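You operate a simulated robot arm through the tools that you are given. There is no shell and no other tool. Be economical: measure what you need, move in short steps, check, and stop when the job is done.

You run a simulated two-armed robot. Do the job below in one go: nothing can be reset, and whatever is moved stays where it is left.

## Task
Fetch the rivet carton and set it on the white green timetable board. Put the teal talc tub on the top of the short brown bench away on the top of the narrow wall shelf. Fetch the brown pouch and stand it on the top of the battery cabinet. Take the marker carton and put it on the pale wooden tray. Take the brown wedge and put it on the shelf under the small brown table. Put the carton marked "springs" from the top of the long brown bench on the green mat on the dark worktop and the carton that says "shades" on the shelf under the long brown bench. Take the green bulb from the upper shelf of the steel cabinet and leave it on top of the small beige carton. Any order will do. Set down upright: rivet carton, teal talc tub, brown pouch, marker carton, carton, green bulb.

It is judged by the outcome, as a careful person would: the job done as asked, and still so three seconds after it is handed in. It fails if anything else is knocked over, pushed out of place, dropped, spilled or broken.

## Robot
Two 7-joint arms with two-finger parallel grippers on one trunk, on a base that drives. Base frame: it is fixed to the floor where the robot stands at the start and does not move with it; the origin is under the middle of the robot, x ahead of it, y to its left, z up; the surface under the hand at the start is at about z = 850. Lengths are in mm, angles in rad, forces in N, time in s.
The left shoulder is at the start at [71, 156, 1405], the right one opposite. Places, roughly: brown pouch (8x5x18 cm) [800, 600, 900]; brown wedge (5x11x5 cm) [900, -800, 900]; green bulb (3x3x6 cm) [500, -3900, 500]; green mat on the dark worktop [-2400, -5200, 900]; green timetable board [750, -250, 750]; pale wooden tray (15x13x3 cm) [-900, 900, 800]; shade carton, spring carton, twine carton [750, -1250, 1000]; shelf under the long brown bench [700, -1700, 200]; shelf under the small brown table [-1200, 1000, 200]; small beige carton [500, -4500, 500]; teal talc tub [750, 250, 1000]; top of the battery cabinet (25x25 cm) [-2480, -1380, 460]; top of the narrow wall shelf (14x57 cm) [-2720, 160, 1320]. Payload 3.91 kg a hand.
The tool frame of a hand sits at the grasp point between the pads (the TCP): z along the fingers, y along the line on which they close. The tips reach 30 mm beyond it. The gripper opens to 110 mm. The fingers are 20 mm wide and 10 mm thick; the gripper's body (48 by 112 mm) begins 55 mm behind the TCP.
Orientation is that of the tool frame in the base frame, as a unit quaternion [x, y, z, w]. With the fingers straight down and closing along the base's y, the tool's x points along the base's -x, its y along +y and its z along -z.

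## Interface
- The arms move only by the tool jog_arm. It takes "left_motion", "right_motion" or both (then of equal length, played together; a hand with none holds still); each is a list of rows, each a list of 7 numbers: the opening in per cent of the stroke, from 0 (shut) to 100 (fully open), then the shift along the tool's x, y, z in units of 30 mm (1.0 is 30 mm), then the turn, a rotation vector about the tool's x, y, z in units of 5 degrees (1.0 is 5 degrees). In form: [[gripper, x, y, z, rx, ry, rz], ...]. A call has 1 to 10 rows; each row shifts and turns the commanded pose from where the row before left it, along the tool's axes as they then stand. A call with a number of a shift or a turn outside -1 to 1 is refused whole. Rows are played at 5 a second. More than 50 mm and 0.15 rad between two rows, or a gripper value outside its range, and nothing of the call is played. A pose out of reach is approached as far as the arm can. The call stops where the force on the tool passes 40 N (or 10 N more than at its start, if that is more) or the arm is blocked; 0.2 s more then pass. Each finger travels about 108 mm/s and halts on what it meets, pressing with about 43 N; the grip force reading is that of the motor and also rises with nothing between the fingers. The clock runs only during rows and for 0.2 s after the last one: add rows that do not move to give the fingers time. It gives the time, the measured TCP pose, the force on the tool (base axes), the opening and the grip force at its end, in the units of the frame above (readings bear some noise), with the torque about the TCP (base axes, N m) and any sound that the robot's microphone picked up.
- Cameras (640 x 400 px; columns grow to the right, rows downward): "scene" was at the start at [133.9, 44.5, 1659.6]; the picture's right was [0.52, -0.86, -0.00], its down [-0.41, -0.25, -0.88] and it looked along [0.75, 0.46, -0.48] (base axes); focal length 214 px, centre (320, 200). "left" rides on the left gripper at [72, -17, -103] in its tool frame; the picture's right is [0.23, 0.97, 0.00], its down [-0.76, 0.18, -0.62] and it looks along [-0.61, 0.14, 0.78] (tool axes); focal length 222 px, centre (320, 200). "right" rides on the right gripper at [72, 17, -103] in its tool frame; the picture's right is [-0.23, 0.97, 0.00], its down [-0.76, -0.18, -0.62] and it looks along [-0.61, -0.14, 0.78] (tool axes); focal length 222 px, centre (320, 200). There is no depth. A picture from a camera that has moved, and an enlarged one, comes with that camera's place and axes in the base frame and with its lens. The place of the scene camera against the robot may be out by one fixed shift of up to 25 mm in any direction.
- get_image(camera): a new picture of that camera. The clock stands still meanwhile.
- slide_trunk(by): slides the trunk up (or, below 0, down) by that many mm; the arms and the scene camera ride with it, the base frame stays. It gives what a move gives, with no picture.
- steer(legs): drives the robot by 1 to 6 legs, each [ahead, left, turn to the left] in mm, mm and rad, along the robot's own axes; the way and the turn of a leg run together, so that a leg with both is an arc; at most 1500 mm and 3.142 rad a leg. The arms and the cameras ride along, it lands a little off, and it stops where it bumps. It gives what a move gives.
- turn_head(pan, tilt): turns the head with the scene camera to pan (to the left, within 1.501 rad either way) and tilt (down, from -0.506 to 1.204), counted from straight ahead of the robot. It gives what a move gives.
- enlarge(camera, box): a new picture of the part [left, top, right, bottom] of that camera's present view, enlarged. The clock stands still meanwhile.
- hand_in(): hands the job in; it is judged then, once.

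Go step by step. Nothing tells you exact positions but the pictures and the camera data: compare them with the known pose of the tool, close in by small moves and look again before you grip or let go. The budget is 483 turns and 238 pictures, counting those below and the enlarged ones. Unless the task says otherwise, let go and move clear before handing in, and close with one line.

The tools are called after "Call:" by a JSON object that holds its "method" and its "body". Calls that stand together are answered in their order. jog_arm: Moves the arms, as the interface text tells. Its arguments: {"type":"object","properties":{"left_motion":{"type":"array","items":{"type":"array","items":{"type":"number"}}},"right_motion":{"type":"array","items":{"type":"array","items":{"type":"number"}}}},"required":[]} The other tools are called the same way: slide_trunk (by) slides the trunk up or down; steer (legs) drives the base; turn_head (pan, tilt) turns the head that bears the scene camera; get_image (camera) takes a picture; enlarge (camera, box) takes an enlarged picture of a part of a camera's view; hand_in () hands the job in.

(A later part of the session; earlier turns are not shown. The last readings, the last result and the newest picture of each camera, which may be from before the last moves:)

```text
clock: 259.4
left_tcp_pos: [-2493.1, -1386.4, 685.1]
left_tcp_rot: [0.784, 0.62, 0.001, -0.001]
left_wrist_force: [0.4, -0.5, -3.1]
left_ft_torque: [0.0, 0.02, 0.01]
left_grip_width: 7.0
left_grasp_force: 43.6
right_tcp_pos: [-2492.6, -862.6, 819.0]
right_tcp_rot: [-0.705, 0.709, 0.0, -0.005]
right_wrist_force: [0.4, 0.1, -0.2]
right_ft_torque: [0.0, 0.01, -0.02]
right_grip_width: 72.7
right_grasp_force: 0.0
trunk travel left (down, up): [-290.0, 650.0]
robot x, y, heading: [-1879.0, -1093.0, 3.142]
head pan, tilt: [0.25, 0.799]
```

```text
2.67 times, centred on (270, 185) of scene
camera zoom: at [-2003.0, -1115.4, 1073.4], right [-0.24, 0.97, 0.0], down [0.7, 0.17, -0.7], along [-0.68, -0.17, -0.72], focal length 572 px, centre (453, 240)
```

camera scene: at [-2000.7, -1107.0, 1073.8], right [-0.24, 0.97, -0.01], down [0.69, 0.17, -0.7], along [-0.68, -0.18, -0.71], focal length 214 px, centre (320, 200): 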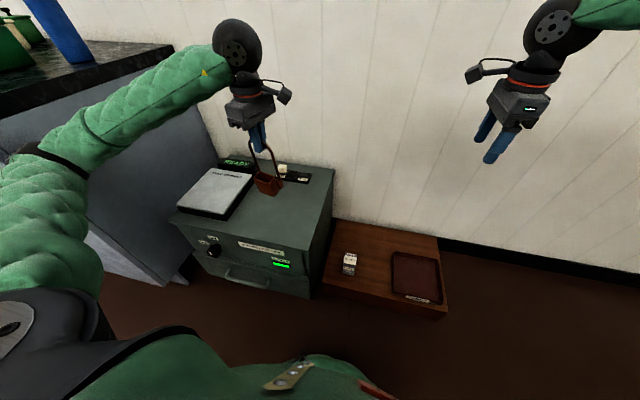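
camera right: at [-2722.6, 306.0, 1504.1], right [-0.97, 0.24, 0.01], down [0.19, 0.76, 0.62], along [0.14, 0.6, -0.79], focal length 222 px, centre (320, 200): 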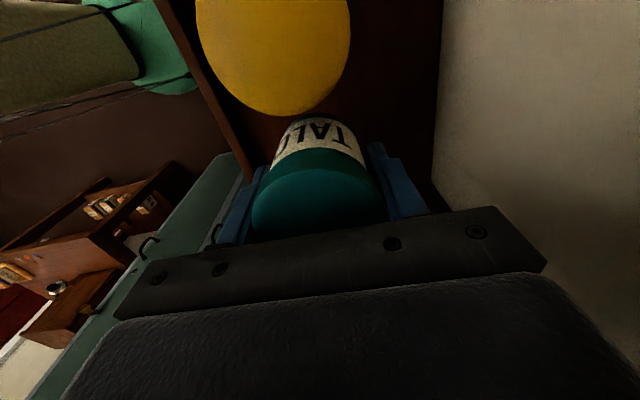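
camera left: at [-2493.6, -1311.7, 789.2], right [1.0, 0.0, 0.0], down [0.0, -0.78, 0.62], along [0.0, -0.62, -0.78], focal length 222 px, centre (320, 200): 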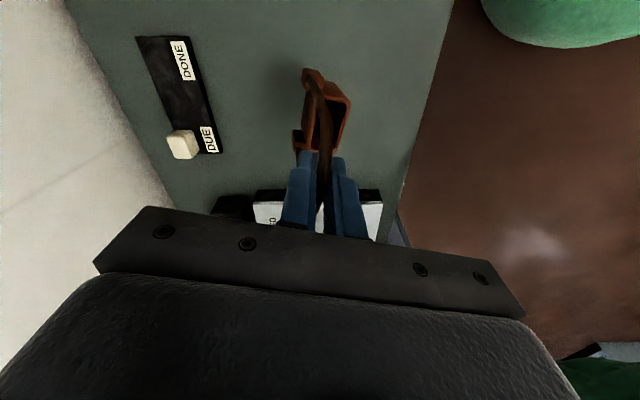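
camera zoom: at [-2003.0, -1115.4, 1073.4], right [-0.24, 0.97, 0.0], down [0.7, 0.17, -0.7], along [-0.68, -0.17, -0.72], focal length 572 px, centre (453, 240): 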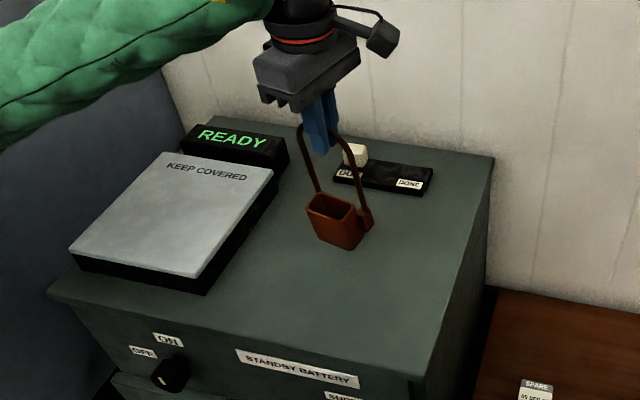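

Call:
{"method": "jog_arm", "body": {"left_motion": [[0, 0.6, -0.14, 0.5, 0, 0, 0], [0, 0, 0, 0.5, 0, 0, 0], [0, 0, 0, 0.2, 0, 0, 0]]}}

Call:
{"method": "jog_arm", "body": {"left_motion": [[0, 0, 0, 0.2, 0, 0, 0]]}}

Call:
{"method": "jog_arm", "body": {"left_motion": [[0, 0, 0, 0.2, 0, 0, 0]]}}

Call:
{"method": "enlarge", "body": {"camera": "scene", "box": [210, 130, 350, 230]}}

```text
clock: 260.1
left_tcp_pos: [-2492.9, -1369.9, 649.1]
left_tcp_rot: [0.785, 0.619, 0.001, -0.001]
left_wrist_force: [0.7, -0.3, -2.9]
left_ft_torque: [0.02, -0.01, -0.02]
left_grip_width: 7.4
left_grasp_force: 43.5
right_tcp_pos: [-2492.6, -863.3, 819.8]
right_tcp_rot: [-0.704, 0.71, 0.0, -0.005]
right_wrist_force: [-0.2, 0.9, 0.5]
right_ft_torque: [0.0, 0.0, 0.01]
right_grip_width: 72.8
right_grasp_force: 0.0
trunk travel left (down, up): [-290.0, 650.0]
robot x, y, heading: [-1876.6, -1096.8, 3.135]
head pan, tilt: [0.25, 0.799]
```

```text
clock: 260.6
left_tcp_pos: [-2494.1, -1369.9, 643.1]
left_tcp_rot: [0.784, 0.621, 0.0, 0.0]
left_wrist_force: [1.0, -0.6, -2.3]
left_ft_torque: [0.01, 0.04, 0.01]
left_grip_width: 7.2
left_grasp_force: 43.1
right_tcp_pos: [-2492.4, -863.3, 818.6]
right_tcp_rot: [-0.704, 0.71, 0.0, -0.006]
right_wrist_force: [0.2, 0.0, -0.6]
right_ft_torque: [-0.02, 0.01, -0.02]
right_grip_width: 72.5
right_grasp_force: 0.1
trunk travel left (down, up): [-290.0, 650.0]
robot x, y, heading: [-1879.0, -1093.2, 3.137]
head pan, tilt: [0.25, 0.799]
```

```text
clock: 260.9
left_tcp_pos: [-2493.1, -1369.9, 642.1]
left_tcp_rot: [0.785, 0.619, -0.001, -0.002]
left_wrist_force: [-1.5, 7.6, 30.4]
left_ft_torque: [-0.05, 0.01, 0.04]
left_grip_width: 7.1
left_grasp_force: 43.5
right_tcp_pos: [-2489.8, -862.4, 820.9]
right_tcp_rot: [-0.704, 0.71, 0.0, -0.007]
right_wrist_force: [-0.2, -0.2, 0.4]
right_ft_torque: [0.0, -0.02, 0.0]
right_grip_width: 72.7
right_grasp_force: 0.2
trunk travel left (down, up): [-290.0, 650.0]
robot x, y, heading: [-1877.0, -1092.3, 3.138]
head pan, tilt: [0.25, 0.799]
```

```text
4.00 times, centred on (280, 180) of scene
camera zoom: at [-2001.2, -1114.1, 1074.5], right [-0.24, 0.97, 0.0], down [0.69, 0.17, -0.7], along [-0.68, -0.17, -0.72], focal length 858 px, centre (480, 280)
```

zoom: 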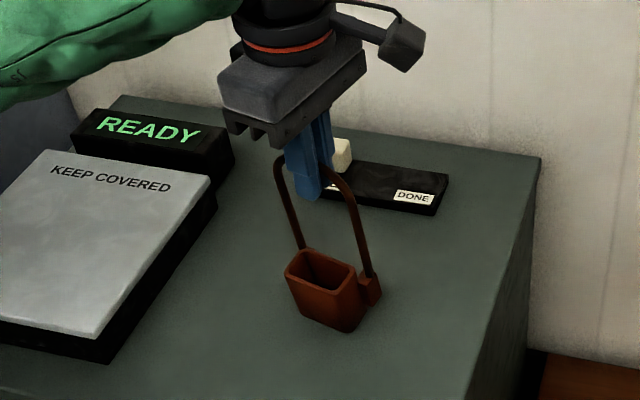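

Pouch touches the cabinet top. Easing off, opening, and rising straight.

Call:
{"method": "jog_arm", "body": {"left_motion": [[0, 0, 0, -0.13, 0, 0, 0], [10, 0, 0, 0, 0, 0, 0], [20, 0, 0, 0, 0, 0, 0], [40, 0, 0, 0, 0, 0, 0], [45, 0, 0, 0, 0, 0, 0], [45, 0, 0, -0.6, 0, 0, 0], [45, 0, 0, -1, 0, 0, 0], [45, 0, 0, -1, 0, 0, 0], [45, 0, 0, -1, 0, 0, 0], [45, 0, 0, -1, 0, 0, 0]]}}

Call:
{"method": "enlarge", "body": {"camera": "scene", "box": [210, 130, 350, 230]}}

```text
clock: 263.1
left_tcp_pos: [-2496.3, -1372.1, 778.1]
left_tcp_rot: [0.783, 0.621, 0.001, -0.001]
left_wrist_force: [-0.6, 0.1, 0.0]
left_ft_torque: [0.0, 0.02, 0.04]
left_grip_width: 49.5
left_grasp_force: 0.2
right_tcp_pos: [-2491.5, -863.0, 818.0]
right_tcp_rot: [-0.705, 0.71, 0.0, -0.005]
right_wrist_force: [0.6, 0.3, -0.6]
right_ft_torque: [-0.02, 0.03, -0.02]
right_grip_width: 72.8
right_grasp_force: 0.1
trunk travel left (down, up): [-290.0, 650.0]
robot x, y, heading: [-1878.5, -1091.6, 3.137]
head pan, tilt: [0.25, 0.799]
```

```text
4.00 times, centred on (280, 180) of scene
camera zoom: at [-2002.4, -1114.9, 1073.4], right [-0.24, 0.97, 0.0], down [0.7, 0.17, -0.7], along [-0.68, -0.17, -0.72], focal length 858 px, centre (480, 280)
```

zoom: 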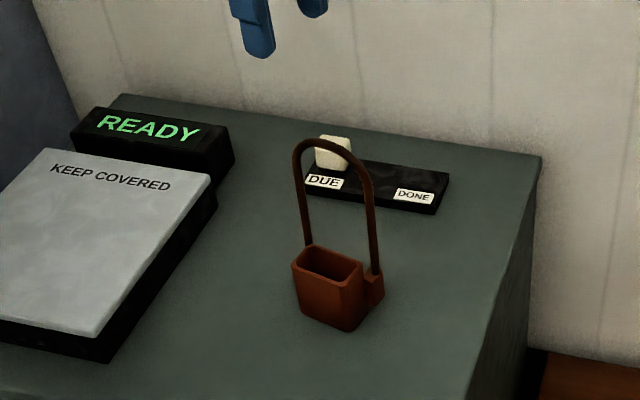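

Pouch is done. Backing off, raising the trunk, and turning both grippers back to the default yaw.

Call:
{"method": "steer", "body": {"legs": [[-600, 0, 0]]}}

Call:
{"method": "slide_trunk", "body": {"by": 400}}

Call:
{"method": "jog_arm", "body": {"left_motion": [[45, 0, 0, 0, 0, 0, 1], [45, 0, 0, 0, 0, 0, 1], [45, 0, 0, 0, 0, 0, 1], [45, 0, 0, 0, 0, 0, 1], [45, 0, 0, 0, 0, 0, 1], [45, 0, 0, 0, 0, 0, 1], [45, 0, 0, 0, 0, 0, 1], [45, 0, 0, 0, 0, 0, 1], [45, 0, 0, 0, 0, 0, 1], [45, 0, 0, 0, 0, 0, 1]], "right_motion": [[66, 0, 0, 0, 0, 0, -1], [66, 0, 0, 0, 0, 0, -1], [66, 0, 0, 0, 0, 0, -1], [66, 0, 0, 0, 0, 0, -1], [66, 0, 0, 0, 0, 0, -1], [66, 0, 0, 0, 0, 0, -1], [66, 0, 0, 0, 0, 0, -1], [66, 0, 0, 0, 0, 0, -1], [66, 0, 0, 0, 0, 0, -1], [66, 0, 0, 0, 0, 0, -1]]}}

Call:
{"method": "jog_arm", "body": {"left_motion": [[45, 0, 0, 0, 0, 0, 1], [45, 0, 0, 0, 0, 0, 1], [45, 0, 0, 0, 0, 0, 1], [45, 0, 0, 0, 0, 0, 1], [45, 0, 0, 0, 0, 0, 1], [45, 0, 0, 0, 0, 0, 0.4], [45, 0, 0, 0, 0, 0, 0], [45, 0, 0, 0, 0, 0, 0]], "right_motion": [[66, 0, 0, 0, 0, 0, -1], [66, 0, 0, 0, 0, 0, -1], [66, 0, 0, 0, 0, 0, -1], [66, 0, 0, 0, 0, 0, -1], [66, 0, 0, 0, 0, 0, -1], [66, 0, 0, 0, 0, 0, -1], [66, 0, 0, 0, 0, 0, -1], [66, 0, 0, 0, 0, 0, -1]]}}

Call:
{"method": "steer", "body": {"legs": [[0, 0, 3.14]]}}

Call:
{"method": "turn_head", "body": {"pan": 0.0, "tilt": 0.4}}

Call:
{"method": "get_image", "body": {"camera": "scene"}}

```text
clock: 266.6
left_tcp_pos: [-1884.2, -1374.2, 777.7]
left_tcp_rot: [0.784, 0.621, 0.001, 0.0]
left_wrist_force: [0.0, -0.2, 0.2]
left_ft_torque: [0.02, -0.03, 0.0]
left_grip_width: 49.6
left_grasp_force: 0.0
right_tcp_pos: [-1880.9, -865.5, 819.1]
right_tcp_rot: [-0.705, 0.709, 0.0, -0.006]
right_wrist_force: [0.8, 0.2, 0.3]
right_ft_torque: [-0.03, -0.01, 0.04]
right_grip_width: 72.7
right_grasp_force: 0.1
trunk travel left (down, up): [-290.0, 650.0]
robot x, y, heading: [-1268.1, -1094.8, 3.142]
head pan, tilt: [0.25, 0.799]
```

```text
clock: 270.4
left_tcp_pos: [-1884.7, -1374.3, 1178.0]
left_tcp_rot: [0.784, 0.621, 0.0, -0.001]
left_wrist_force: [-0.4, -0.2, -0.3]
left_ft_torque: [0.03, 0.05, -0.01]
left_grip_width: 49.3
left_grasp_force: 0.0
right_tcp_pos: [-1882.0, -864.8, 1218.3]
right_tcp_rot: [-0.705, 0.709, 0.0, -0.005]
right_wrist_force: [1.0, 0.4, 0.4]
right_ft_torque: [-0.02, -0.01, 0.05]
right_grip_width: 72.4
right_grasp_force: 0.0
trunk travel left (down, up): [-690.0, 250.0]
robot x, y, heading: [-1268.2, -1094.8, 3.134]
head pan, tilt: [0.25, 0.799]
```

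```text
clock: 272.6
left_tcp_pos: [-1884.5, -1374.4, 1177.4]
left_tcp_rot: [0.973, 0.232, 0.001, 0.0]
left_wrist_force: [0.3, 0.3, -0.2]
left_ft_torque: [0.0, 0.01, -0.03]
left_grip_width: 49.5
left_grasp_force: 0.1
right_tcp_pos: [-1882.4, -866.3, 1219.3]
right_tcp_rot: [0.939, -0.343, -0.003, 0.006]
right_wrist_force: [-0.5, -0.2, 0.2]
right_ft_torque: [0.01, -0.02, 0.0]
right_grip_width: 72.6
right_grasp_force: 0.0
trunk travel left (down, up): [-690.0, 250.0]
robot x, y, heading: [-1268.0, -1096.2, 3.14]
head pan, tilt: [0.25, 0.799]
```

```text
clock: 274.4
left_tcp_pos: [-1884.3, -1374.2, 1177.2]
left_tcp_rot: [1.0, -0.002, 0.0, 0.0]
left_wrist_force: [-0.4, -0.3, 0.3]
left_ft_torque: [0.02, 0.02, 0.04]
left_grip_width: 49.5
left_grasp_force: 0.0
right_tcp_pos: [-1880.4, -865.3, 1218.8]
right_tcp_rot: [1.0, -0.002, -0.003, 0.003]
right_wrist_force: [0.7, 0.0, 0.0]
right_ft_torque: [0.01, -0.02, 0.01]
right_grip_width: 72.8
right_grasp_force: 0.0
trunk travel left (down, up): [-690.0, 250.0]
robot x, y, heading: [-1266.4, -1096.1, 3.139]
head pan, tilt: [0.25, 0.799]
```

```text
clock: 282.2
left_tcp_pos: [-659.7, -797.4, 1178.4]
left_tcp_rot: [-0.013, 1.0, -0.001, 0.0]
left_wrist_force: [-0.2, -0.3, -0.1]
left_ft_torque: [-0.03, -0.01, -0.04]
left_grip_width: 49.3
left_grasp_force: 0.0
right_tcp_pos: [-647.9, -1305.8, 1218.3]
right_tcp_rot: [-0.011, 1.0, 0.003, 0.003]
right_wrist_force: [0.3, 0.7, 0.0]
right_ft_torque: [-0.02, -0.02, 0.0]
right_grip_width: 72.6
right_grasp_force: 0.1
trunk travel left (down, up): [-690.0, 250.0]
robot x, y, heading: [-1269.7, -1094.3, 0.03]
head pan, tilt: [0.25, 0.799]
```

```text
clock: 283.1
left_tcp_pos: [-657.9, -799.2, 1178.8]
left_tcp_rot: [-0.012, 1.0, -0.001, 0.0]
left_wrist_force: [0.0, 0.1, 0.4]
left_ft_torque: [0.01, -0.06, 0.05]
left_grip_width: 49.4
left_grasp_force: 0.0
right_tcp_pos: [-647.9, -1307.1, 1218.9]
right_tcp_rot: [-0.011, 1.0, 0.003, 0.003]
right_wrist_force: [-0.4, -1.3, -0.4]
right_ft_torque: [-0.01, -0.04, 0.02]
right_grip_width: 72.4
right_grasp_force: 0.0
trunk travel left (down, up): [-690.0, 250.0]
robot x, y, heading: [-1265.3, -1093.7, 0.028]
head pan, tilt: [0.0, 0.4]
```

```text
107 pictures are left
camera scene: at [-1119.1, -1093.6, 1508.5], right [0.03, -1.0, 0.0], down [-0.39, -0.01, -0.92], along [0.92, 0.03, -0.39], focal length 214 px, centre (320, 200)
```

scene: 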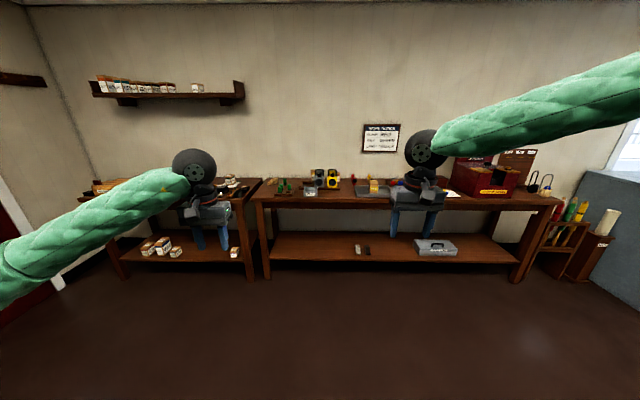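

Call:
{"method": "steer", "body": {"legs": [[1080, -150, -0.028]]}}

Call:
{"method": "turn_head", "body": {"pan": -0.1, "tilt": 0.7}}

Call:
{"method": "get_image", "body": {"camera": "scene"}}

Call:
{"method": "enlarge", "body": {"camera": "scene", "box": [220, 80, 460, 230]}}

```text
clock: 288.6
left_tcp_pos: [420.3, -1027.3, 1177.2]
left_tcp_rot: [0.033, 0.999, -0.001, 0.0]
left_wrist_force: [1.1, -0.6, 0.5]
left_ft_torque: [0.0, -0.03, 0.01]
left_grip_width: 49.4
left_grasp_force: 0.0
right_tcp_pos: [385.9, -1533.8, 1218.4]
right_tcp_rot: [0.033, 0.999, 0.004, 0.003]
right_wrist_force: [0.0, 0.9, 0.0]
right_ft_torque: [-0.03, -0.02, -0.03]
right_grip_width: 72.7
right_grasp_force: 0.0
trunk travel left (down, up): [-690.0, 250.0]
robot x, y, heading: [-213.4, -1269.6, -0.063]
head pan, tilt: [0.0, 0.4]
```

```text
clock: 289.4
left_tcp_pos: [419.7, -1026.7, 1177.4]
left_tcp_rot: [0.034, 0.999, -0.001, 0.0]
left_wrist_force: [0.1, 0.4, 0.4]
left_ft_torque: [0.0, -0.01, 0.02]
left_grip_width: 49.5
left_grasp_force: 0.1
right_tcp_pos: [386.3, -1533.6, 1219.4]
right_tcp_rot: [0.033, 0.999, 0.003, 0.003]
right_wrist_force: [-0.1, 0.0, 0.0]
right_ft_torque: [0.0, -0.02, 0.0]
right_grip_width: 72.8
right_grasp_force: 0.1
trunk travel left (down, up): [-690.0, 250.0]
robot x, y, heading: [-213.9, -1267.9, -0.072]
head pan, tilt: [-0.099, 0.7]
```

```text
106 pictures are left
camera scene: at [-73.2, -1286.9, 1481.8], right [-0.16, -0.99, 0.0], down [-0.64, 0.1, -0.77], along [0.76, -0.12, -0.64], focal length 214 px, centre (320, 200)
```

scene: 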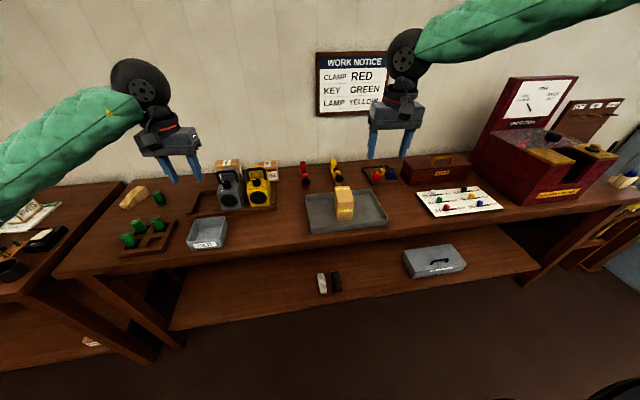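

```text
2.67 times, centred on (340, 155) of scene
camera zoom: at [-73.2, -1286.9, 1481.8], right [-0.16, -0.99, 0.0], down [-0.64, 0.1, -0.77], along [0.76, -0.12, -0.64], focal length 572 px, centre (267, 320)
```

zoom: 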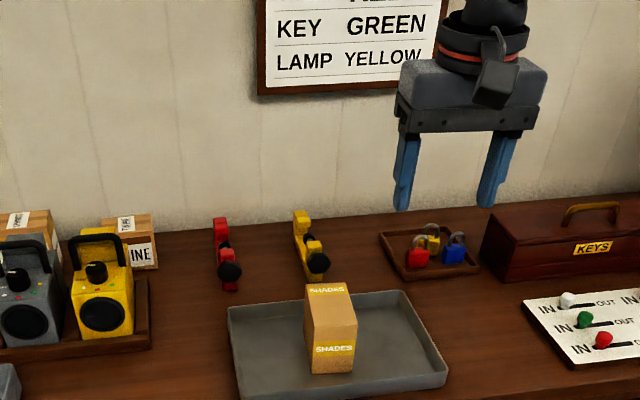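

SHADES stands in the gray tray (≈(525,-1479)); SPRINGS is behind the gray radio. Moving closer so each hand is near its carton.

Call:
{"method": "steer", "body": {"legs": [[190, -30, 0.072]]}}

Call:
{"method": "jog_arm", "body": {"left_motion": [[80, -1, 0, 0, 0, 0, 0], [80, -1, 0, 0, 0, 0, 0], [80, -1, 0, 0, 0, 0, 0], [100, -0.5, 0, 0, 0, 0, 0]]}}

Call:
{"method": "get_image", "body": {"camera": "left"}}

Call:
{"method": "get_image", "body": {"camera": "right"}}

```text
clock: 291.0
left_tcp_pos: [595.3, -1015.2, 1177.3]
left_tcp_rot: [-0.003, 1.0, -0.001, -0.001]
left_wrist_force: [0.0, -0.2, -0.1]
left_ft_torque: [0.01, 0.01, 0.01]
left_grip_width: 49.4
left_grasp_force: 0.0
right_tcp_pos: [598.0, -1523.9, 1219.3]
right_tcp_rot: [-0.003, 1.0, 0.003, 0.004]
right_wrist_force: [-1.2, 0.2, -1.0]
right_ft_torque: [0.04, 0.02, 0.0]
right_grip_width: 72.5
right_grasp_force: 0.1
trunk travel left (down, up): [-690.0, 250.0]
robot x, y, heading: [-21.0, -1300.5, 0.009]
head pan, tilt: [-0.099, 0.7]
```

```text
clock: 292.0
left_tcp_pos: [700.5, -1014.5, 1176.4]
left_tcp_rot: [-0.004, 1.0, -0.001, 0.0]
left_wrist_force: [-0.2, 0.8, 0.0]
left_ft_torque: [0.0, -0.03, -0.01]
left_grip_width: 110.0
left_grasp_force: 0.0
right_tcp_pos: [597.4, -1524.2, 1219.8]
right_tcp_rot: [-0.003, 1.0, 0.004, 0.003]
right_wrist_force: [-0.2, -0.4, 0.2]
right_ft_torque: [-0.01, 0.01, 0.01]
right_grip_width: 72.5
right_grasp_force: 0.1
trunk travel left (down, up): [-690.0, 250.0]
robot x, y, heading: [-20.0, -1302.0, 0.012]
head pan, tilt: [-0.099, 0.7]
```

```text
104 pictures are left
camera left: at [627.5, -1032.8, 1280.9], right [-0.23, 0.97, 0.0], down [0.76, 0.18, 0.62], along [0.61, 0.14, -0.78], focal length 222 px, centre (320, 200)
```

left: 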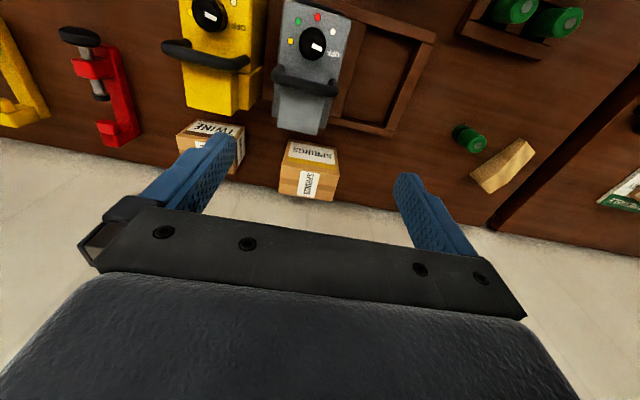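

```text
103 pictures are left
camera right: at [522.7, -1509.2, 1321.7], right [0.22, 0.98, 0.01], down [0.76, -0.18, 0.63], along [0.61, -0.13, -0.78], focal length 222 px, centre (320, 200)
```

right: 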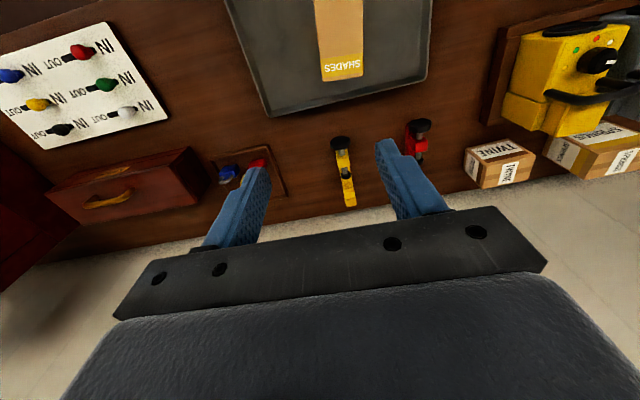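

SPRINGS is about 100 wide (y) × 50 deep (x) × 105 tall at (849,-1001), so I'll rotate the left gripper 90°. The right hand moves back to see SHADES.

Call:
{"method": "jog_arm", "body": {"left_motion": [[100, 0, 0, 0, 0, 0, -1], [100, 0, 0, 0, 0, 0, -1], [100, 0, 0, 0, 0, 0, -1], [100, 0, 0, 0, 0, 0, -1], [100, 0, 0, 0, 0, 0, -1], [100, 0, 0, 0, 0, 0, -1], [100, 0, 0, 0, 0, 0, -1], [100, 0, 0, 0, 0, 0, -1], [100, 0, 0, 0, 0, 0, -1]], "right_motion": [[80, 1, 0.2, 0, 0, 0, 0], [80, 1, 0.2, 0, 0, 0, 0], [80, 1, 0.2, 0, 0, 0, 0], [80, 1, 0.2, 0, 0, 0, 0], [80, 1, 0.2, 0, 0, 0, 0], [80, 0, 0, 0, 0, 0, 0], [80, 0, 0, 0, 0, 0, 0], [80, 0, 0, 0, 0, 0, 0], [80, 0, 0, 0, 0, 0, 0]]}}

Call:
{"method": "jog_arm", "body": {"left_motion": [[80, 0, 0, 0, 0, 0, -1], [80, 0, 0, 0, 0, 0, -1], [80, 0, 0, 0, 0, 0, -1], [80, 0, 0, 0, 0, 0, -1], [80, 0, 0, 0, 0, 0, -1], [80, 0, 0, 0, 0, 0, -1], [80, 0, 0, 0, 0, 0, -1], [80, 0, 0, 0, 0, 0, -1], [80, 0, 0, 0, 0, 0, -1]]}}

Call:
{"method": "get_image", "body": {"camera": "right"}}

Call:
{"method": "get_image", "body": {"camera": "left"}}

```text
clock: 294.0
left_tcp_pos: [698.7, -1014.2, 1179.1]
left_tcp_rot: [-0.387, 0.922, 0.0, -0.001]
left_wrist_force: [-0.5, -0.5, 0.5]
left_ft_torque: [-0.05, 0.01, 0.0]
left_grip_width: 110.2
left_grasp_force: 0.0
right_tcp_pos: [446.5, -1493.6, 1217.5]
right_tcp_rot: [-0.003, 1.0, 0.004, 0.004]
right_wrist_force: [0.2, 0.6, 0.7]
right_ft_torque: [0.04, -0.01, -0.01]
right_grip_width: 88.0
right_grasp_force: 0.0
trunk travel left (down, up): [-690.0, 250.0]
robot x, y, heading: [-20.8, -1302.0, 0.008]
head pan, tilt: [-0.099, 0.7]
```

```text
clock: 296.0
left_tcp_pos: [699.1, -1013.2, 1178.5]
left_tcp_rot: [0.711, -0.703, 0.0, 0.0]
left_wrist_force: [1.0, 0.6, -0.9]
left_ft_torque: [-0.01, -0.02, 0.02]
left_grip_width: 87.8
left_grasp_force: 0.1
right_tcp_pos: [446.6, -1495.0, 1217.4]
right_tcp_rot: [-0.002, 1.0, 0.004, 0.004]
right_wrist_force: [0.1, 0.1, 0.3]
right_ft_torque: [-0.02, 0.02, -0.01]
right_grip_width: 87.9
right_grasp_force: 0.0
trunk travel left (down, up): [-690.0, 250.0]
robot x, y, heading: [-21.8, -1298.9, 0.008]
head pan, tilt: [-0.099, 0.7]
```

```text
102 pictures are left
camera right: at [372.3, -1479.5, 1320.9], right [0.22, 0.98, 0.01], down [0.76, -0.18, 0.63], along [0.61, -0.13, -0.78], focal length 222 px, centre (320, 200)
```

right: 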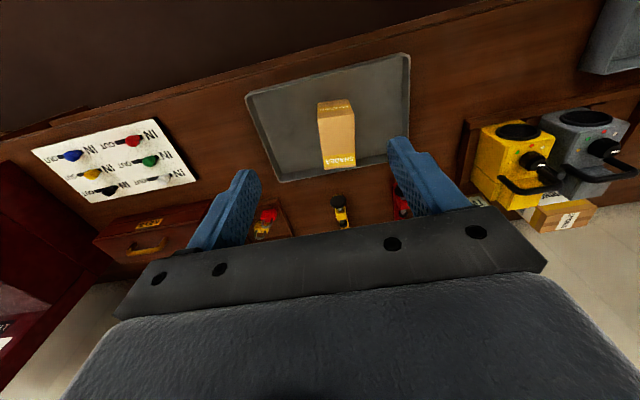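

```text
101 pictures are left
camera left: at [716.8, -1086.0, 1281.7], right [-0.97, -0.24, 0.0], down [-0.18, 0.76, 0.62], along [-0.15, 0.6, -0.78], focal length 222 px, centre (320, 200)
```

left: 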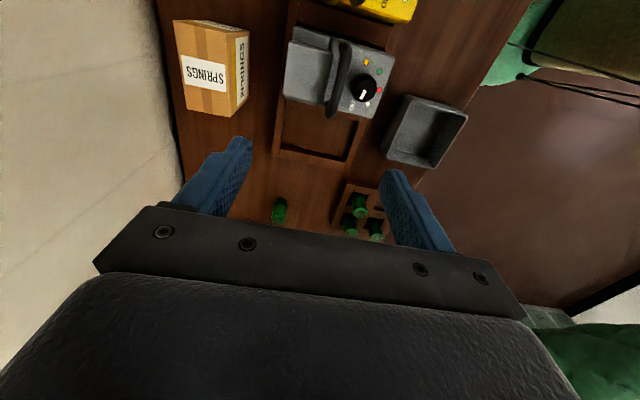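

Left view shows SPRINGS top at x 807–873, y -1055…-950. Moving the left hand over it.

Call:
{"method": "jog_arm", "body": {"left_motion": [[95, -0.08, -0.94, 0, 0, 0, 0], [95, -0.08, -0.94, 0, 0, 0, 0], [95, -0.08, -0.94, 0, 0, 0, 0], [95, -0.08, -0.94, 0, 0, 0, 0], [95, -0.05, -0.94, 0, 0, 0, 0], [95, 0, 0, 1, 0, 0, 0], [95, 0, 0, 1, 0, 0, 0], [95, 0, 0, 1, 0, 0, 0], [95, 0, 0, 1, 0, 0, 0]]}}

Call:
{"method": "get_image", "body": {"camera": "left"}}

```text
clock: 298.0
left_tcp_pos: [839.5, -1003.4, 1058.4]
left_tcp_rot: [0.71, -0.705, 0.0, 0.001]
left_wrist_force: [0.5, -0.5, 0.9]
left_ft_torque: [-0.01, 0.03, 0.02]
left_grip_width: 104.3
left_grasp_force: 0.1
right_tcp_pos: [446.4, -1493.9, 1218.0]
right_tcp_rot: [-0.003, 1.0, 0.004, 0.004]
right_wrist_force: [0.8, -0.1, 0.1]
right_ft_torque: [-0.02, 0.03, 0.0]
right_grip_width: 87.9
right_grasp_force: 0.1
trunk travel left (down, up): [-690.0, 250.0]
robot x, y, heading: [-17.8, -1302.8, 0.012]
head pan, tilt: [-0.099, 0.7]
```

```text
100 pictures are left
camera left: at [856.5, -1074.8, 1161.3], right [-0.97, -0.23, 0.0], down [-0.18, 0.76, 0.62], along [-0.15, 0.6, -0.78], focal length 222 px, centre (320, 200)
```

left: 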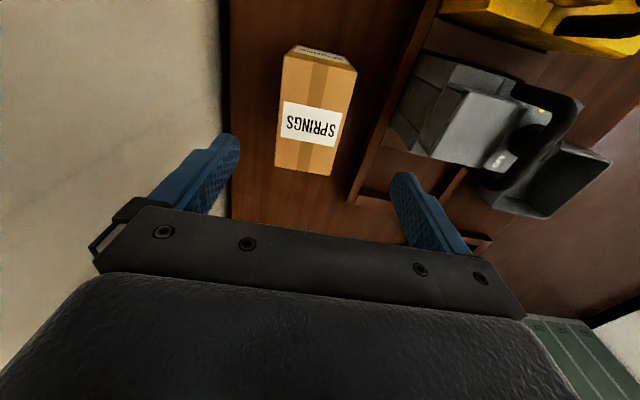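

Call:
{"method": "jog_arm", "body": {"left_motion": [[86, -0.17, -0.17, 1, 0, 0, 0], [86, 0, 0, 1, 0, 0, 0], [86, 0, 0, 0.8, 0, 0, 0]]}}

Call:
{"method": "get_image", "body": {"camera": "left"}}

```text
clock: 298.8
left_tcp_pos: [845.8, -995.9, 975.8]
left_tcp_rot: [0.709, -0.705, 0.0, 0.0]
left_wrist_force: [0.1, 0.4, 0.7]
left_ft_torque: [-0.03, -0.01, 0.02]
left_grip_width: 94.5
left_grasp_force: 0.0
right_tcp_pos: [446.4, -1494.5, 1219.0]
right_tcp_rot: [-0.003, 1.0, 0.004, 0.004]
right_wrist_force: [-0.5, -0.1, -0.8]
right_ft_torque: [-0.02, -0.02, 0.01]
right_grip_width: 88.1
right_grasp_force: 0.1
trunk travel left (down, up): [-690.0, 250.0]
robot x, y, heading: [-22.1, -1304.8, 0.008]
head pan, tilt: [-0.099, 0.7]
```

```text
99 pictures are left
camera left: at [863.1, -1069.4, 1079.2], right [-0.97, -0.23, 0.0], down [-0.18, 0.76, 0.62], along [-0.15, 0.6, -0.78], focal length 222 px, centre (320, 200)
```

left: 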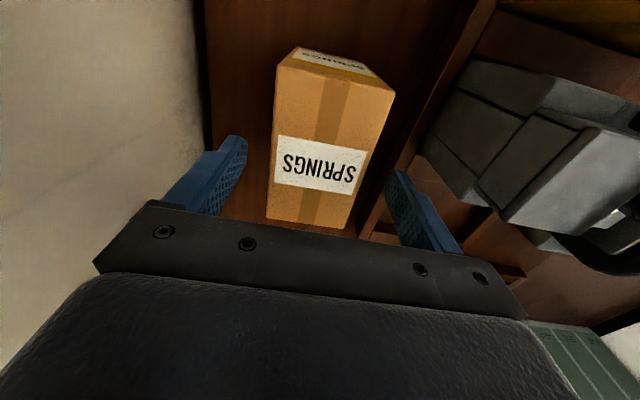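

Call:
{"method": "jog_arm", "body": {"left_motion": [[86, 0, 0, 0.9, 0, 0, 0], [86, 0, 0, 0.85, 0, 0, 0], [86, 0, 0, 0, 0, 0, 0], [50, 0, 0, 0, 0, 0, 0], [40, 0, 0, 0, 0, 0, 0], [40, 0, 0, 0, 0, 0, 0], [40, 0, 0, 0, 0, 0, 0]]}}

Call:
{"method": "jog_arm", "body": {"left_motion": [[40, 0, 0, -0.6, 0, 0, 0], [40, 0, 0, -1, 0, 0, 0], [40, 0, 0, -1, 0, 0, 0], [40, 0, 0, -1, 0, 0, 0], [40, 0, 0, -1, 0, 0, 0], [40, 0, 0, -1, 0, 0, 0], [40, 0, 0, -1, 0, 0, 0], [40, 0, 0, -1, 0, 0, 0]]}}

Call:
{"method": "get_image", "body": {"camera": "left"}}

```text
clock: 300.4
left_tcp_pos: [845.2, -996.9, 923.8]
left_tcp_rot: [0.71, -0.704, 0.001, 0.001]
left_wrist_force: [-0.8, -0.5, 3.9]
left_ft_torque: [-0.02, -0.02, 0.08]
left_grip_width: 59.9
left_grasp_force: 43.0
right_tcp_pos: [446.1, -1494.1, 1218.0]
right_tcp_rot: [-0.003, 1.0, 0.004, 0.003]
right_wrist_force: [-0.1, 0.1, -0.6]
right_ft_torque: [0.0, 0.0, 0.01]
right_grip_width: 88.1
right_grasp_force: 0.0
trunk travel left (down, up): [-690.0, 250.0]
robot x, y, heading: [-19.2, -1301.9, 0.01]
head pan, tilt: [-0.099, 0.7]
```

```text
clock: 302.2
left_tcp_pos: [846.2, -997.2, 1153.2]
left_tcp_rot: [0.709, -0.705, 0.001, 0.001]
left_wrist_force: [0.0, 0.2, -2.6]
left_ft_torque: [0.0, 0.0, 0.02]
left_grip_width: 59.9
left_grasp_force: 43.2
right_tcp_pos: [446.7, -1494.5, 1217.8]
right_tcp_rot: [-0.003, 1.0, 0.003, 0.003]
right_wrist_force: [0.5, 0.6, -0.3]
right_ft_torque: [0.02, -0.02, -0.02]
right_grip_width: 87.9
right_grasp_force: 0.0
trunk travel left (down, up): [-690.0, 250.0]
robot x, y, heading: [-18.6, -1300.5, 0.011]
head pan, tilt: [-0.099, 0.7]
```

```text
98 pictures are left
camera left: at [862.6, -1070.5, 1256.1], right [-0.97, -0.23, 0.0], down [-0.18, 0.76, 0.62], along [-0.15, 0.6, -0.78], focal length 222 px, centre (320, 200)
```

left: 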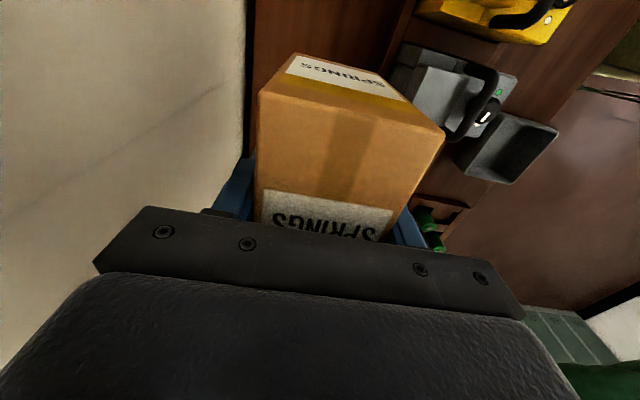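

SPRINGS held. SHADES: top at x 486–584, y≈-1482, z≈960. Bringing the right hand over it.

Call:
{"method": "jog_arm", "body": {"right_motion": [[85, -1, 0.13, 0.5, 0, 0, 0], [85, -1, 0.13, 0.5, 0, 0, 0], [85, -1, 0.13, 0.5, 0, 0, 0], [85, 0, 0, 1, 0, 0, 0], [85, 0, 0, 1, 0, 0, 0], [85, 0, 0, 1, 0, 0, 0], [85, 0, 0, 1, 0, 0, 0], [85, 0, 0, 1, 0, 0, 0]]}}

Call:
{"method": "get_image", "body": {"camera": "right"}}

```text
clock: 304.0
left_tcp_pos: [848.5, -999.2, 1150.8]
left_tcp_rot: [0.709, -0.705, 0.0, 0.001]
left_wrist_force: [0.0, 0.4, -1.7]
left_ft_torque: [0.01, -0.01, 0.0]
left_grip_width: 59.6
left_grasp_force: 42.4
right_tcp_pos: [540.9, -1482.7, 1022.3]
right_tcp_rot: [-0.002, 1.0, 0.004, 0.003]
right_wrist_force: [0.7, 0.5, 1.1]
right_ft_torque: [-0.02, 0.04, 0.01]
right_grip_width: 93.7
right_grasp_force: 0.0
trunk travel left (down, up): [-690.0, 250.0]
robot x, y, heading: [-17.6, -1305.2, 0.006]
head pan, tilt: [-0.099, 0.7]
```

```text
97 pictures are left
camera right: at [466.3, -1467.7, 1125.4], right [0.22, 0.98, 0.01], down [0.76, -0.18, 0.63], along [0.61, -0.13, -0.78], focal length 222 px, centre (320, 200)
```

right: 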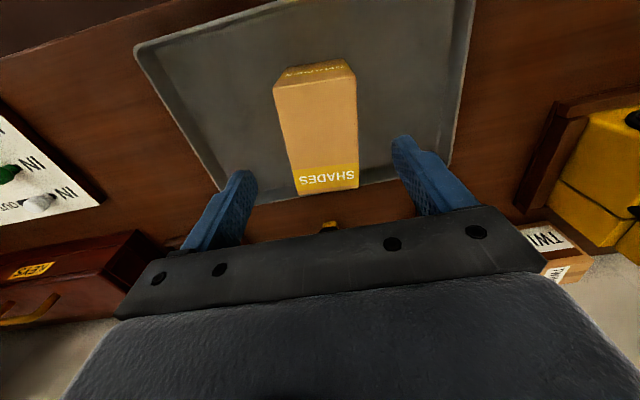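

Call:
{"method": "jog_arm", "body": {"right_motion": [[85, 0, 0, 1, 0, 0, 0], [85, 0, 0, 1, 0, 0, 0], [85, 0, 0, 1, 0, 0, 0], [85, 0, 0, 0, 0, 0, 0], [50, 0, 0, 0, 0, 0, 0], [35, 0, 0, 0, 0, 0, 0], [35, 0, 0, 0, 0, 0, 0], [35, 0, 0, 0, 0, 0, 0]]}}

Call:
{"method": "jog_arm", "body": {"right_motion": [[35, 0, 0, -0.6, 0, 0, 0], [35, 0, 0, -1, 0, 0, 0], [35, 0, 0, -1, 0, 0, 0], [35, 0, 0, -1, 0, 0, 0], [35, 0, 0, -1, 0, 0, 0], [35, 0, 0, -1, 0, 0, 0]]}}

Call:
{"method": "get_image", "body": {"camera": "right"}}

```text
clock: 305.8
left_tcp_pos: [845.7, -997.7, 1152.0]
left_tcp_rot: [0.71, -0.704, 0.0, 0.0]
left_wrist_force: [-0.1, 0.7, -2.4]
left_ft_torque: [0.0, -0.02, -0.01]
left_grip_width: 59.7
left_grasp_force: 43.0
right_tcp_pos: [539.1, -1480.6, 933.9]
right_tcp_rot: [-0.002, 1.0, 0.003, 0.003]
right_wrist_force: [0.3, -0.1, -1.5]
right_ft_torque: [-0.13, -0.06, -0.06]
right_grip_width: 62.6
right_grasp_force: 42.7
trunk travel left (down, up): [-690.0, 250.0]
robot x, y, heading: [-18.5, -1299.7, 0.009]
head pan, tilt: [-0.099, 0.7]
```

```text
clock: 307.2
left_tcp_pos: [845.1, -997.8, 1152.7]
left_tcp_rot: [0.709, -0.705, 0.001, 0.0]
left_wrist_force: [-0.7, -0.1, -1.2]
left_ft_torque: [0.0, -0.02, -0.03]
left_grip_width: 60.0
left_grasp_force: 43.2
right_tcp_pos: [535.9, -1482.0, 1102.7]
right_tcp_rot: [-0.005, 1.0, 0.003, 0.003]
right_wrist_force: [-0.5, -0.6, -2.0]
right_ft_torque: [0.02, 0.01, -0.01]
right_grip_width: 62.4
right_grasp_force: 43.2
trunk travel left (down, up): [-690.0, 250.0]
robot x, y, heading: [-17.9, -1301.2, 0.008]
head pan, tilt: [-0.099, 0.7]
```

```text
96 pictures are left
camera right: at [462.5, -1467.5, 1205.2], right [0.22, 0.98, 0.01], down [0.76, -0.18, 0.63], along [0.61, -0.13, -0.78], focal length 222 px, centre (320, 200)
```

right: 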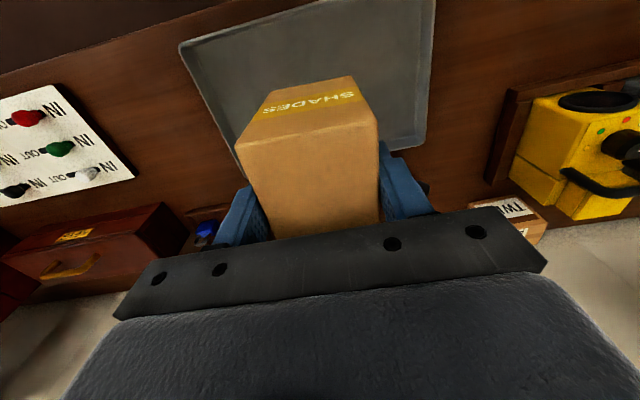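

Both cartons are held. For SHADES: retract the left hand, back off, lower the trunk, and look at the lower shelf of the long bench.

Call:
{"method": "jog_arm", "body": {"left_motion": [[40, 0, 1, 0, 0, 0, 0], [40, 0, 1, 0, 0, 0, 0], [40, 0, 1, 0, 0, 0, 0], [40, 0, 1, 0, 0, 0, 0], [40, 0, 1, 0, 0, 0, 0], [40, 0, 1, 0, 0, 0, 0], [40, 0, 1, 0, 0, 0, 0], [40, 0, 1, 0, 0, 0, 0], [40, 0, 1, 0, 0, 0, 0], [40, 0, 1, 0, 0, 0, 0]]}}

Call:
{"method": "jog_arm", "body": {"left_motion": [[40, 0, 1, 0, 0, 0, 0], [40, 0, 1, 0, 0, 0, 0], [40, 0, 1, 0, 0, 0, 0], [40, 0, 1, 0, 0, 0, 0]]}}

Call:
{"method": "steer", "body": {"legs": [[-600, 0, 0], [0, 250, 0]]}}

Call:
{"method": "slide_trunk", "body": {"by": -400}}

Call:
{"method": "slide_trunk", "body": {"by": -280}}

Call:
{"method": "turn_head", "body": {"pan": -0.2, "tilt": 0.4}}

Call:
{"method": "get_image", "body": {"camera": "scene"}}

```text
clock: 309.4
left_tcp_pos: [544.7, -998.0, 1149.8]
left_tcp_rot: [0.709, -0.705, 0.001, 0.001]
left_wrist_force: [-1.0, -0.6, -0.3]
left_ft_torque: [0.03, -0.03, -0.01]
left_grip_width: 59.8
left_grasp_force: 42.9
right_tcp_pos: [537.6, -1482.9, 1102.5]
right_tcp_rot: [-0.003, 1.0, 0.004, 0.003]
right_wrist_force: [0.0, 0.5, -3.0]
right_ft_torque: [-0.02, 0.01, -0.03]
right_grip_width: 62.5
right_grasp_force: 43.0
trunk travel left (down, up): [-690.0, 250.0]
robot x, y, heading: [-22.5, -1303.7, 0.01]
head pan, tilt: [-0.099, 0.7]
```

```text
clock: 310.4
left_tcp_pos: [427.0, -999.6, 1149.0]
left_tcp_rot: [0.71, -0.705, 0.0, 0.001]
left_wrist_force: [0.3, 0.1, -1.6]
left_ft_torque: [-0.02, -0.01, -0.01]
left_grip_width: 59.8
left_grasp_force: 43.1
left hand out of reach, approached as far as the arm can: row 4
right_tcp_pos: [536.2, -1481.0, 1103.0]
right_tcp_rot: [-0.002, 1.0, 0.003, 0.004]
right_wrist_force: [0.3, 1.0, -2.0]
right_ft_torque: [-0.02, 0.0, 0.0]
right_grip_width: 62.3
right_grasp_force: 42.8
trunk travel left (down, up): [-690.0, 250.0]
robot x, y, heading: [-20.7, -1302.5, 0.013]
head pan, tilt: [-0.099, 0.7]
```

```text
clock: 315.1
left_tcp_pos: [-175.3, -757.0, 1148.5]
left_tcp_rot: [0.718, -0.696, 0.0, 0.001]
left_wrist_force: [-0.1, -0.1, -0.9]
left_ft_torque: [0.03, -0.01, 0.01]
left_grip_width: 59.6
left_grasp_force: 43.1
right_tcp_pos: [-57.1, -1237.1, 1100.5]
right_tcp_rot: [-0.013, 1.0, 0.003, 0.004]
right_wrist_force: [0.3, 0.4, -1.8]
right_ft_torque: [0.0, 0.03, -0.01]
right_grip_width: 62.0
right_grasp_force: 42.7
trunk travel left (down, up): [-690.0, 250.0]
robot x, y, heading: [-616.9, -1068.3, 0.032]
head pan, tilt: [-0.099, 0.7]
```

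```text
clock: 318.9
left_tcp_pos: [-175.5, -758.2, 749.0]
left_tcp_rot: [0.716, -0.698, 0.0, 0.001]
left_wrist_force: [0.3, 0.0, -1.6]
left_ft_torque: [0.01, 0.0, 0.04]
left_grip_width: 59.8
left_grasp_force: 43.4
right_tcp_pos: [-57.2, -1237.3, 702.3]
right_tcp_rot: [-0.014, 1.0, 0.004, 0.004]
right_wrist_force: [0.6, -0.1, -1.0]
right_ft_torque: [0.0, 0.01, -0.02]
right_grip_width: 61.7
right_grasp_force: 42.8
trunk travel left (down, up): [-290.0, 650.0]
robot x, y, heading: [-618.9, -1068.5, 0.034]
head pan, tilt: [-0.099, 0.7]
```

```text
clock: 321.8
left_tcp_pos: [-176.6, -759.0, 468.7]
left_tcp_rot: [0.717, -0.697, 0.0, 0.001]
left_wrist_force: [-0.8, -0.3, -1.3]
left_ft_torque: [-0.04, 0.0, -0.01]
left_grip_width: 59.4
left_grasp_force: 43.6
right_tcp_pos: [-57.1, -1238.3, 422.3]
right_tcp_rot: [-0.015, 1.0, 0.003, 0.004]
right_wrist_force: [-0.1, -1.0, -2.0]
right_ft_torque: [0.0, 0.04, 0.0]
right_grip_width: 61.5
right_grasp_force: 43.4
trunk travel left (down, up): [-10.0, 930.0]
robot x, y, heading: [-620.3, -1065.8, 0.034]
head pan, tilt: [-0.099, 0.7]
```

```text
clock: 322.6
left_tcp_pos: [-176.1, -757.5, 469.1]
left_tcp_rot: [0.717, -0.697, -0.001, 0.0]
left_wrist_force: [1.1, -0.1, -1.8]
left_ft_torque: [0.02, -0.01, 0.06]
left_grip_width: 59.9
left_grasp_force: 43.3
right_tcp_pos: [-56.6, -1238.2, 420.7]
right_tcp_rot: [-0.014, 1.0, 0.003, 0.003]
right_wrist_force: [-0.3, 1.0, -2.1]
right_ft_torque: [-0.01, 0.01, 0.02]
right_grip_width: 61.7
right_grasp_force: 42.9
trunk travel left (down, up): [-10.0, 930.0]
robot x, y, heading: [-615.9, -1070.1, 0.03]
head pan, tilt: [-0.201, 0.4]
```

```text
95 pictures are left
camera scene: at [-470.1, -1085.4, 828.5], right [-0.17, -0.99, 0.0], down [-0.38, 0.07, -0.92], along [0.91, -0.16, -0.39], focal length 214 px, centre (320, 200)
```

scene: 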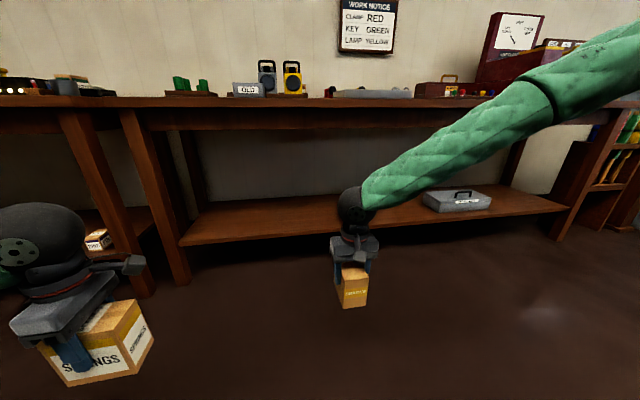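

Shelf front is about x≈440, z≈257, free around y≈-1200. Stretching the right arm, then driving in under the bench.

Call:
{"method": "jog_arm", "body": {"right_motion": [[30, -1, 0, 0.1, 0, 0, 0], [30, -1, 0, 0.1, 0, 0, 0], [30, -1, 0, 0.1, 0, 0, 0], [30, -1, 0, 0.1, 0, 0, 0], [30, -1, 0, 0.1, 0, 0, 0], [30, -1, 0, 0.1, 0, 0, 0], [30, -1, 0, 0.1, 0, 0, 0], [30, -1, 0, 0.1, 0, 0, 0], [30, -1, 0, 0.1, 0, 0, 0], [30, -1, 0, 0.1, 0, 0, 0]]}}

Call:
{"method": "steer", "body": {"legs": [[120, 20, -0.03]]}}

Call:
{"method": "get_image", "body": {"camera": "right"}}

Call:
{"method": "get_image", "body": {"camera": "scene"}}

```text
clock: 324.8
left_tcp_pos: [-175.5, -758.1, 468.8]
left_tcp_rot: [0.717, -0.697, 0.0, 0.002]
left_wrist_force: [-0.7, 0.1, -2.1]
left_ft_torque: [0.01, -0.04, 0.02]
left_grip_width: 59.8
left_grasp_force: 42.4
right_tcp_pos: [242.5, -1229.8, 397.5]
right_tcp_rot: [-0.013, 1.0, 0.004, 0.004]
right_wrist_force: [0.2, -0.2, -1.2]
right_ft_torque: [-0.02, 0.03, -0.02]
right_grip_width: 61.7
right_grasp_force: 43.2
trunk travel left (down, up): [-10.0, 930.0]
robot x, y, heading: [-617.1, -1070.2, 0.027]
head pan, tilt: [-0.201, 0.4]
```

```text
clock: 326.0
left_tcp_pos: [-49.5, -751.0, 468.3]
left_tcp_rot: [-0.706, 0.708, 0.0, -0.001]
left_wrist_force: [-0.2, 0.2, -1.2]
left_ft_torque: [0.02, 0.0, -0.01]
left_grip_width: 59.7
left_grasp_force: 42.7
right_tcp_pos: [354.0, -1234.3, 396.9]
right_tcp_rot: [0.002, 1.0, 0.004, 0.004]
right_wrist_force: [0.7, 1.0, -2.9]
right_ft_torque: [0.0, -0.03, -0.01]
right_grip_width: 61.6
right_grasp_force: 43.4
trunk travel left (down, up): [-10.0, 930.0]
robot x, y, heading: [-496.7, -1048.5, -0.002]
head pan, tilt: [-0.201, 0.4]
```

```text
94 pictures are left
camera right: at [280.5, -1219.5, 499.9], right [0.23, 0.97, 0.01], down [0.76, -0.19, 0.63], along [0.61, -0.14, -0.78], focal length 222 px, centre (320, 200)
```

right: 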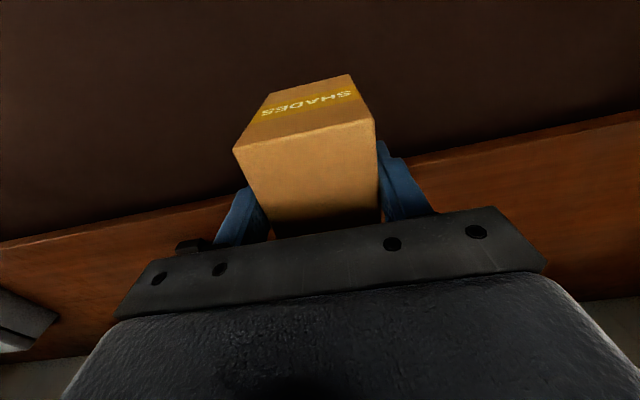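

```text
93 pictures are left
camera scene: at [-352.4, -1067.8, 828.5], right [-0.2, -0.98, 0.0], down [-0.38, 0.08, -0.92], along [0.9, -0.19, -0.39], focal length 214 px, centre (320, 200)
```

scene: 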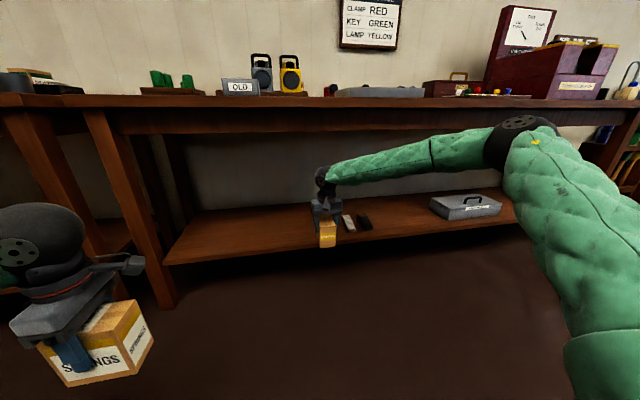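

Call:
{"method": "steer", "body": {"legs": [[178, 0, 0]]}}

Call:
{"method": "jog_arm", "body": {"right_motion": [[30, 0, 0, 1, 0, 0, 0], [30, 0, 0, 0.5, 0, 0, 0]]}}

Call:
{"method": "get_image", "body": {"camera": "right"}}

Call:
{"method": "enlarge", "body": {"camera": "scene", "box": [200, 120, 440, 270]}}

```text
clock: 327.5
left_tcp_pos: [130.9, -749.6, 468.2]
left_tcp_rot: [-0.706, 0.708, 0.0, -0.002]
left_wrist_force: [0.0, 0.3, -1.3]
left_ft_torque: [0.05, 0.0, -0.03]
left_grip_width: 59.6
left_grasp_force: 42.6
right_tcp_pos: [532.8, -1235.8, 396.7]
right_tcp_rot: [0.002, 1.0, 0.003, 0.004]
right_wrist_force: [-0.5, 1.1, -2.4]
right_ft_torque: [0.0, 0.0, 0.0]
right_grip_width: 61.8
right_grasp_force: 42.8
trunk travel left (down, up): [-10.0, 930.0]
robot x, y, heading: [-319.9, -1048.0, -0.005]
head pan, tilt: [-0.201, 0.4]
```

```text
clock: 328.1
left_tcp_pos: [131.1, -750.5, 468.6]
left_tcp_rot: [-0.705, 0.709, 0.0, -0.001]
left_wrist_force: [0.2, -1.1, -2.2]
left_ft_torque: [0.03, -0.02, 0.02]
left_grip_width: 59.7
left_grasp_force: 43.4
right_tcp_pos: [526.6, -1240.3, 355.1]
right_tcp_rot: [0.003, 1.0, 0.004, 0.004]
right_wrist_force: [-0.2, 0.2, -2.5]
right_ft_torque: [0.02, 0.02, -0.01]
right_grip_width: 61.8
right_grasp_force: 42.8
right hand out of reach, approached as far as the arm can: row 1, 2
trunk travel left (down, up): [-10.0, 930.0]
robot x, y, heading: [-320.2, -1045.9, 0.002]
head pan, tilt: [-0.201, 0.4]
```

```text
92 pictures are left
camera right: at [452.6, -1224.7, 458.3], right [0.23, 0.97, 0.01], down [0.76, -0.19, 0.63], along [0.61, -0.14, -0.78], focal length 222 px, centre (320, 200)
```

right: 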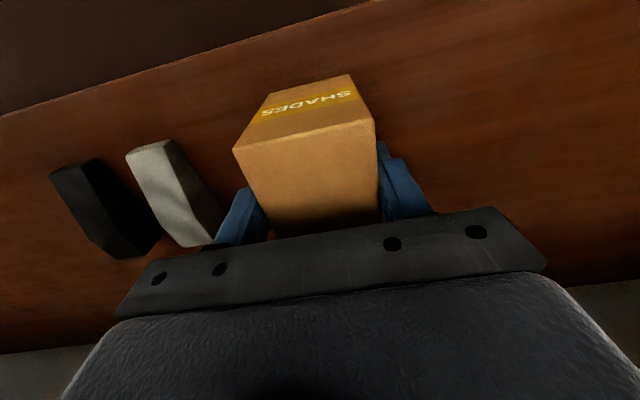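

```text
2.67 times, centred on (320, 195) of scene
camera zoom: at [-173.5, -1067.9, 828.5], right [-0.2, -0.98, 0.0], down [-0.38, 0.08, -0.92], along [0.9, -0.18, -0.39], focal length 572 px, centre (320, 213)
```

zoom: 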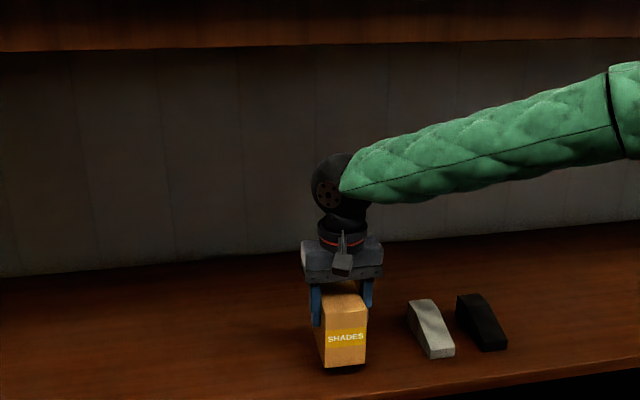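

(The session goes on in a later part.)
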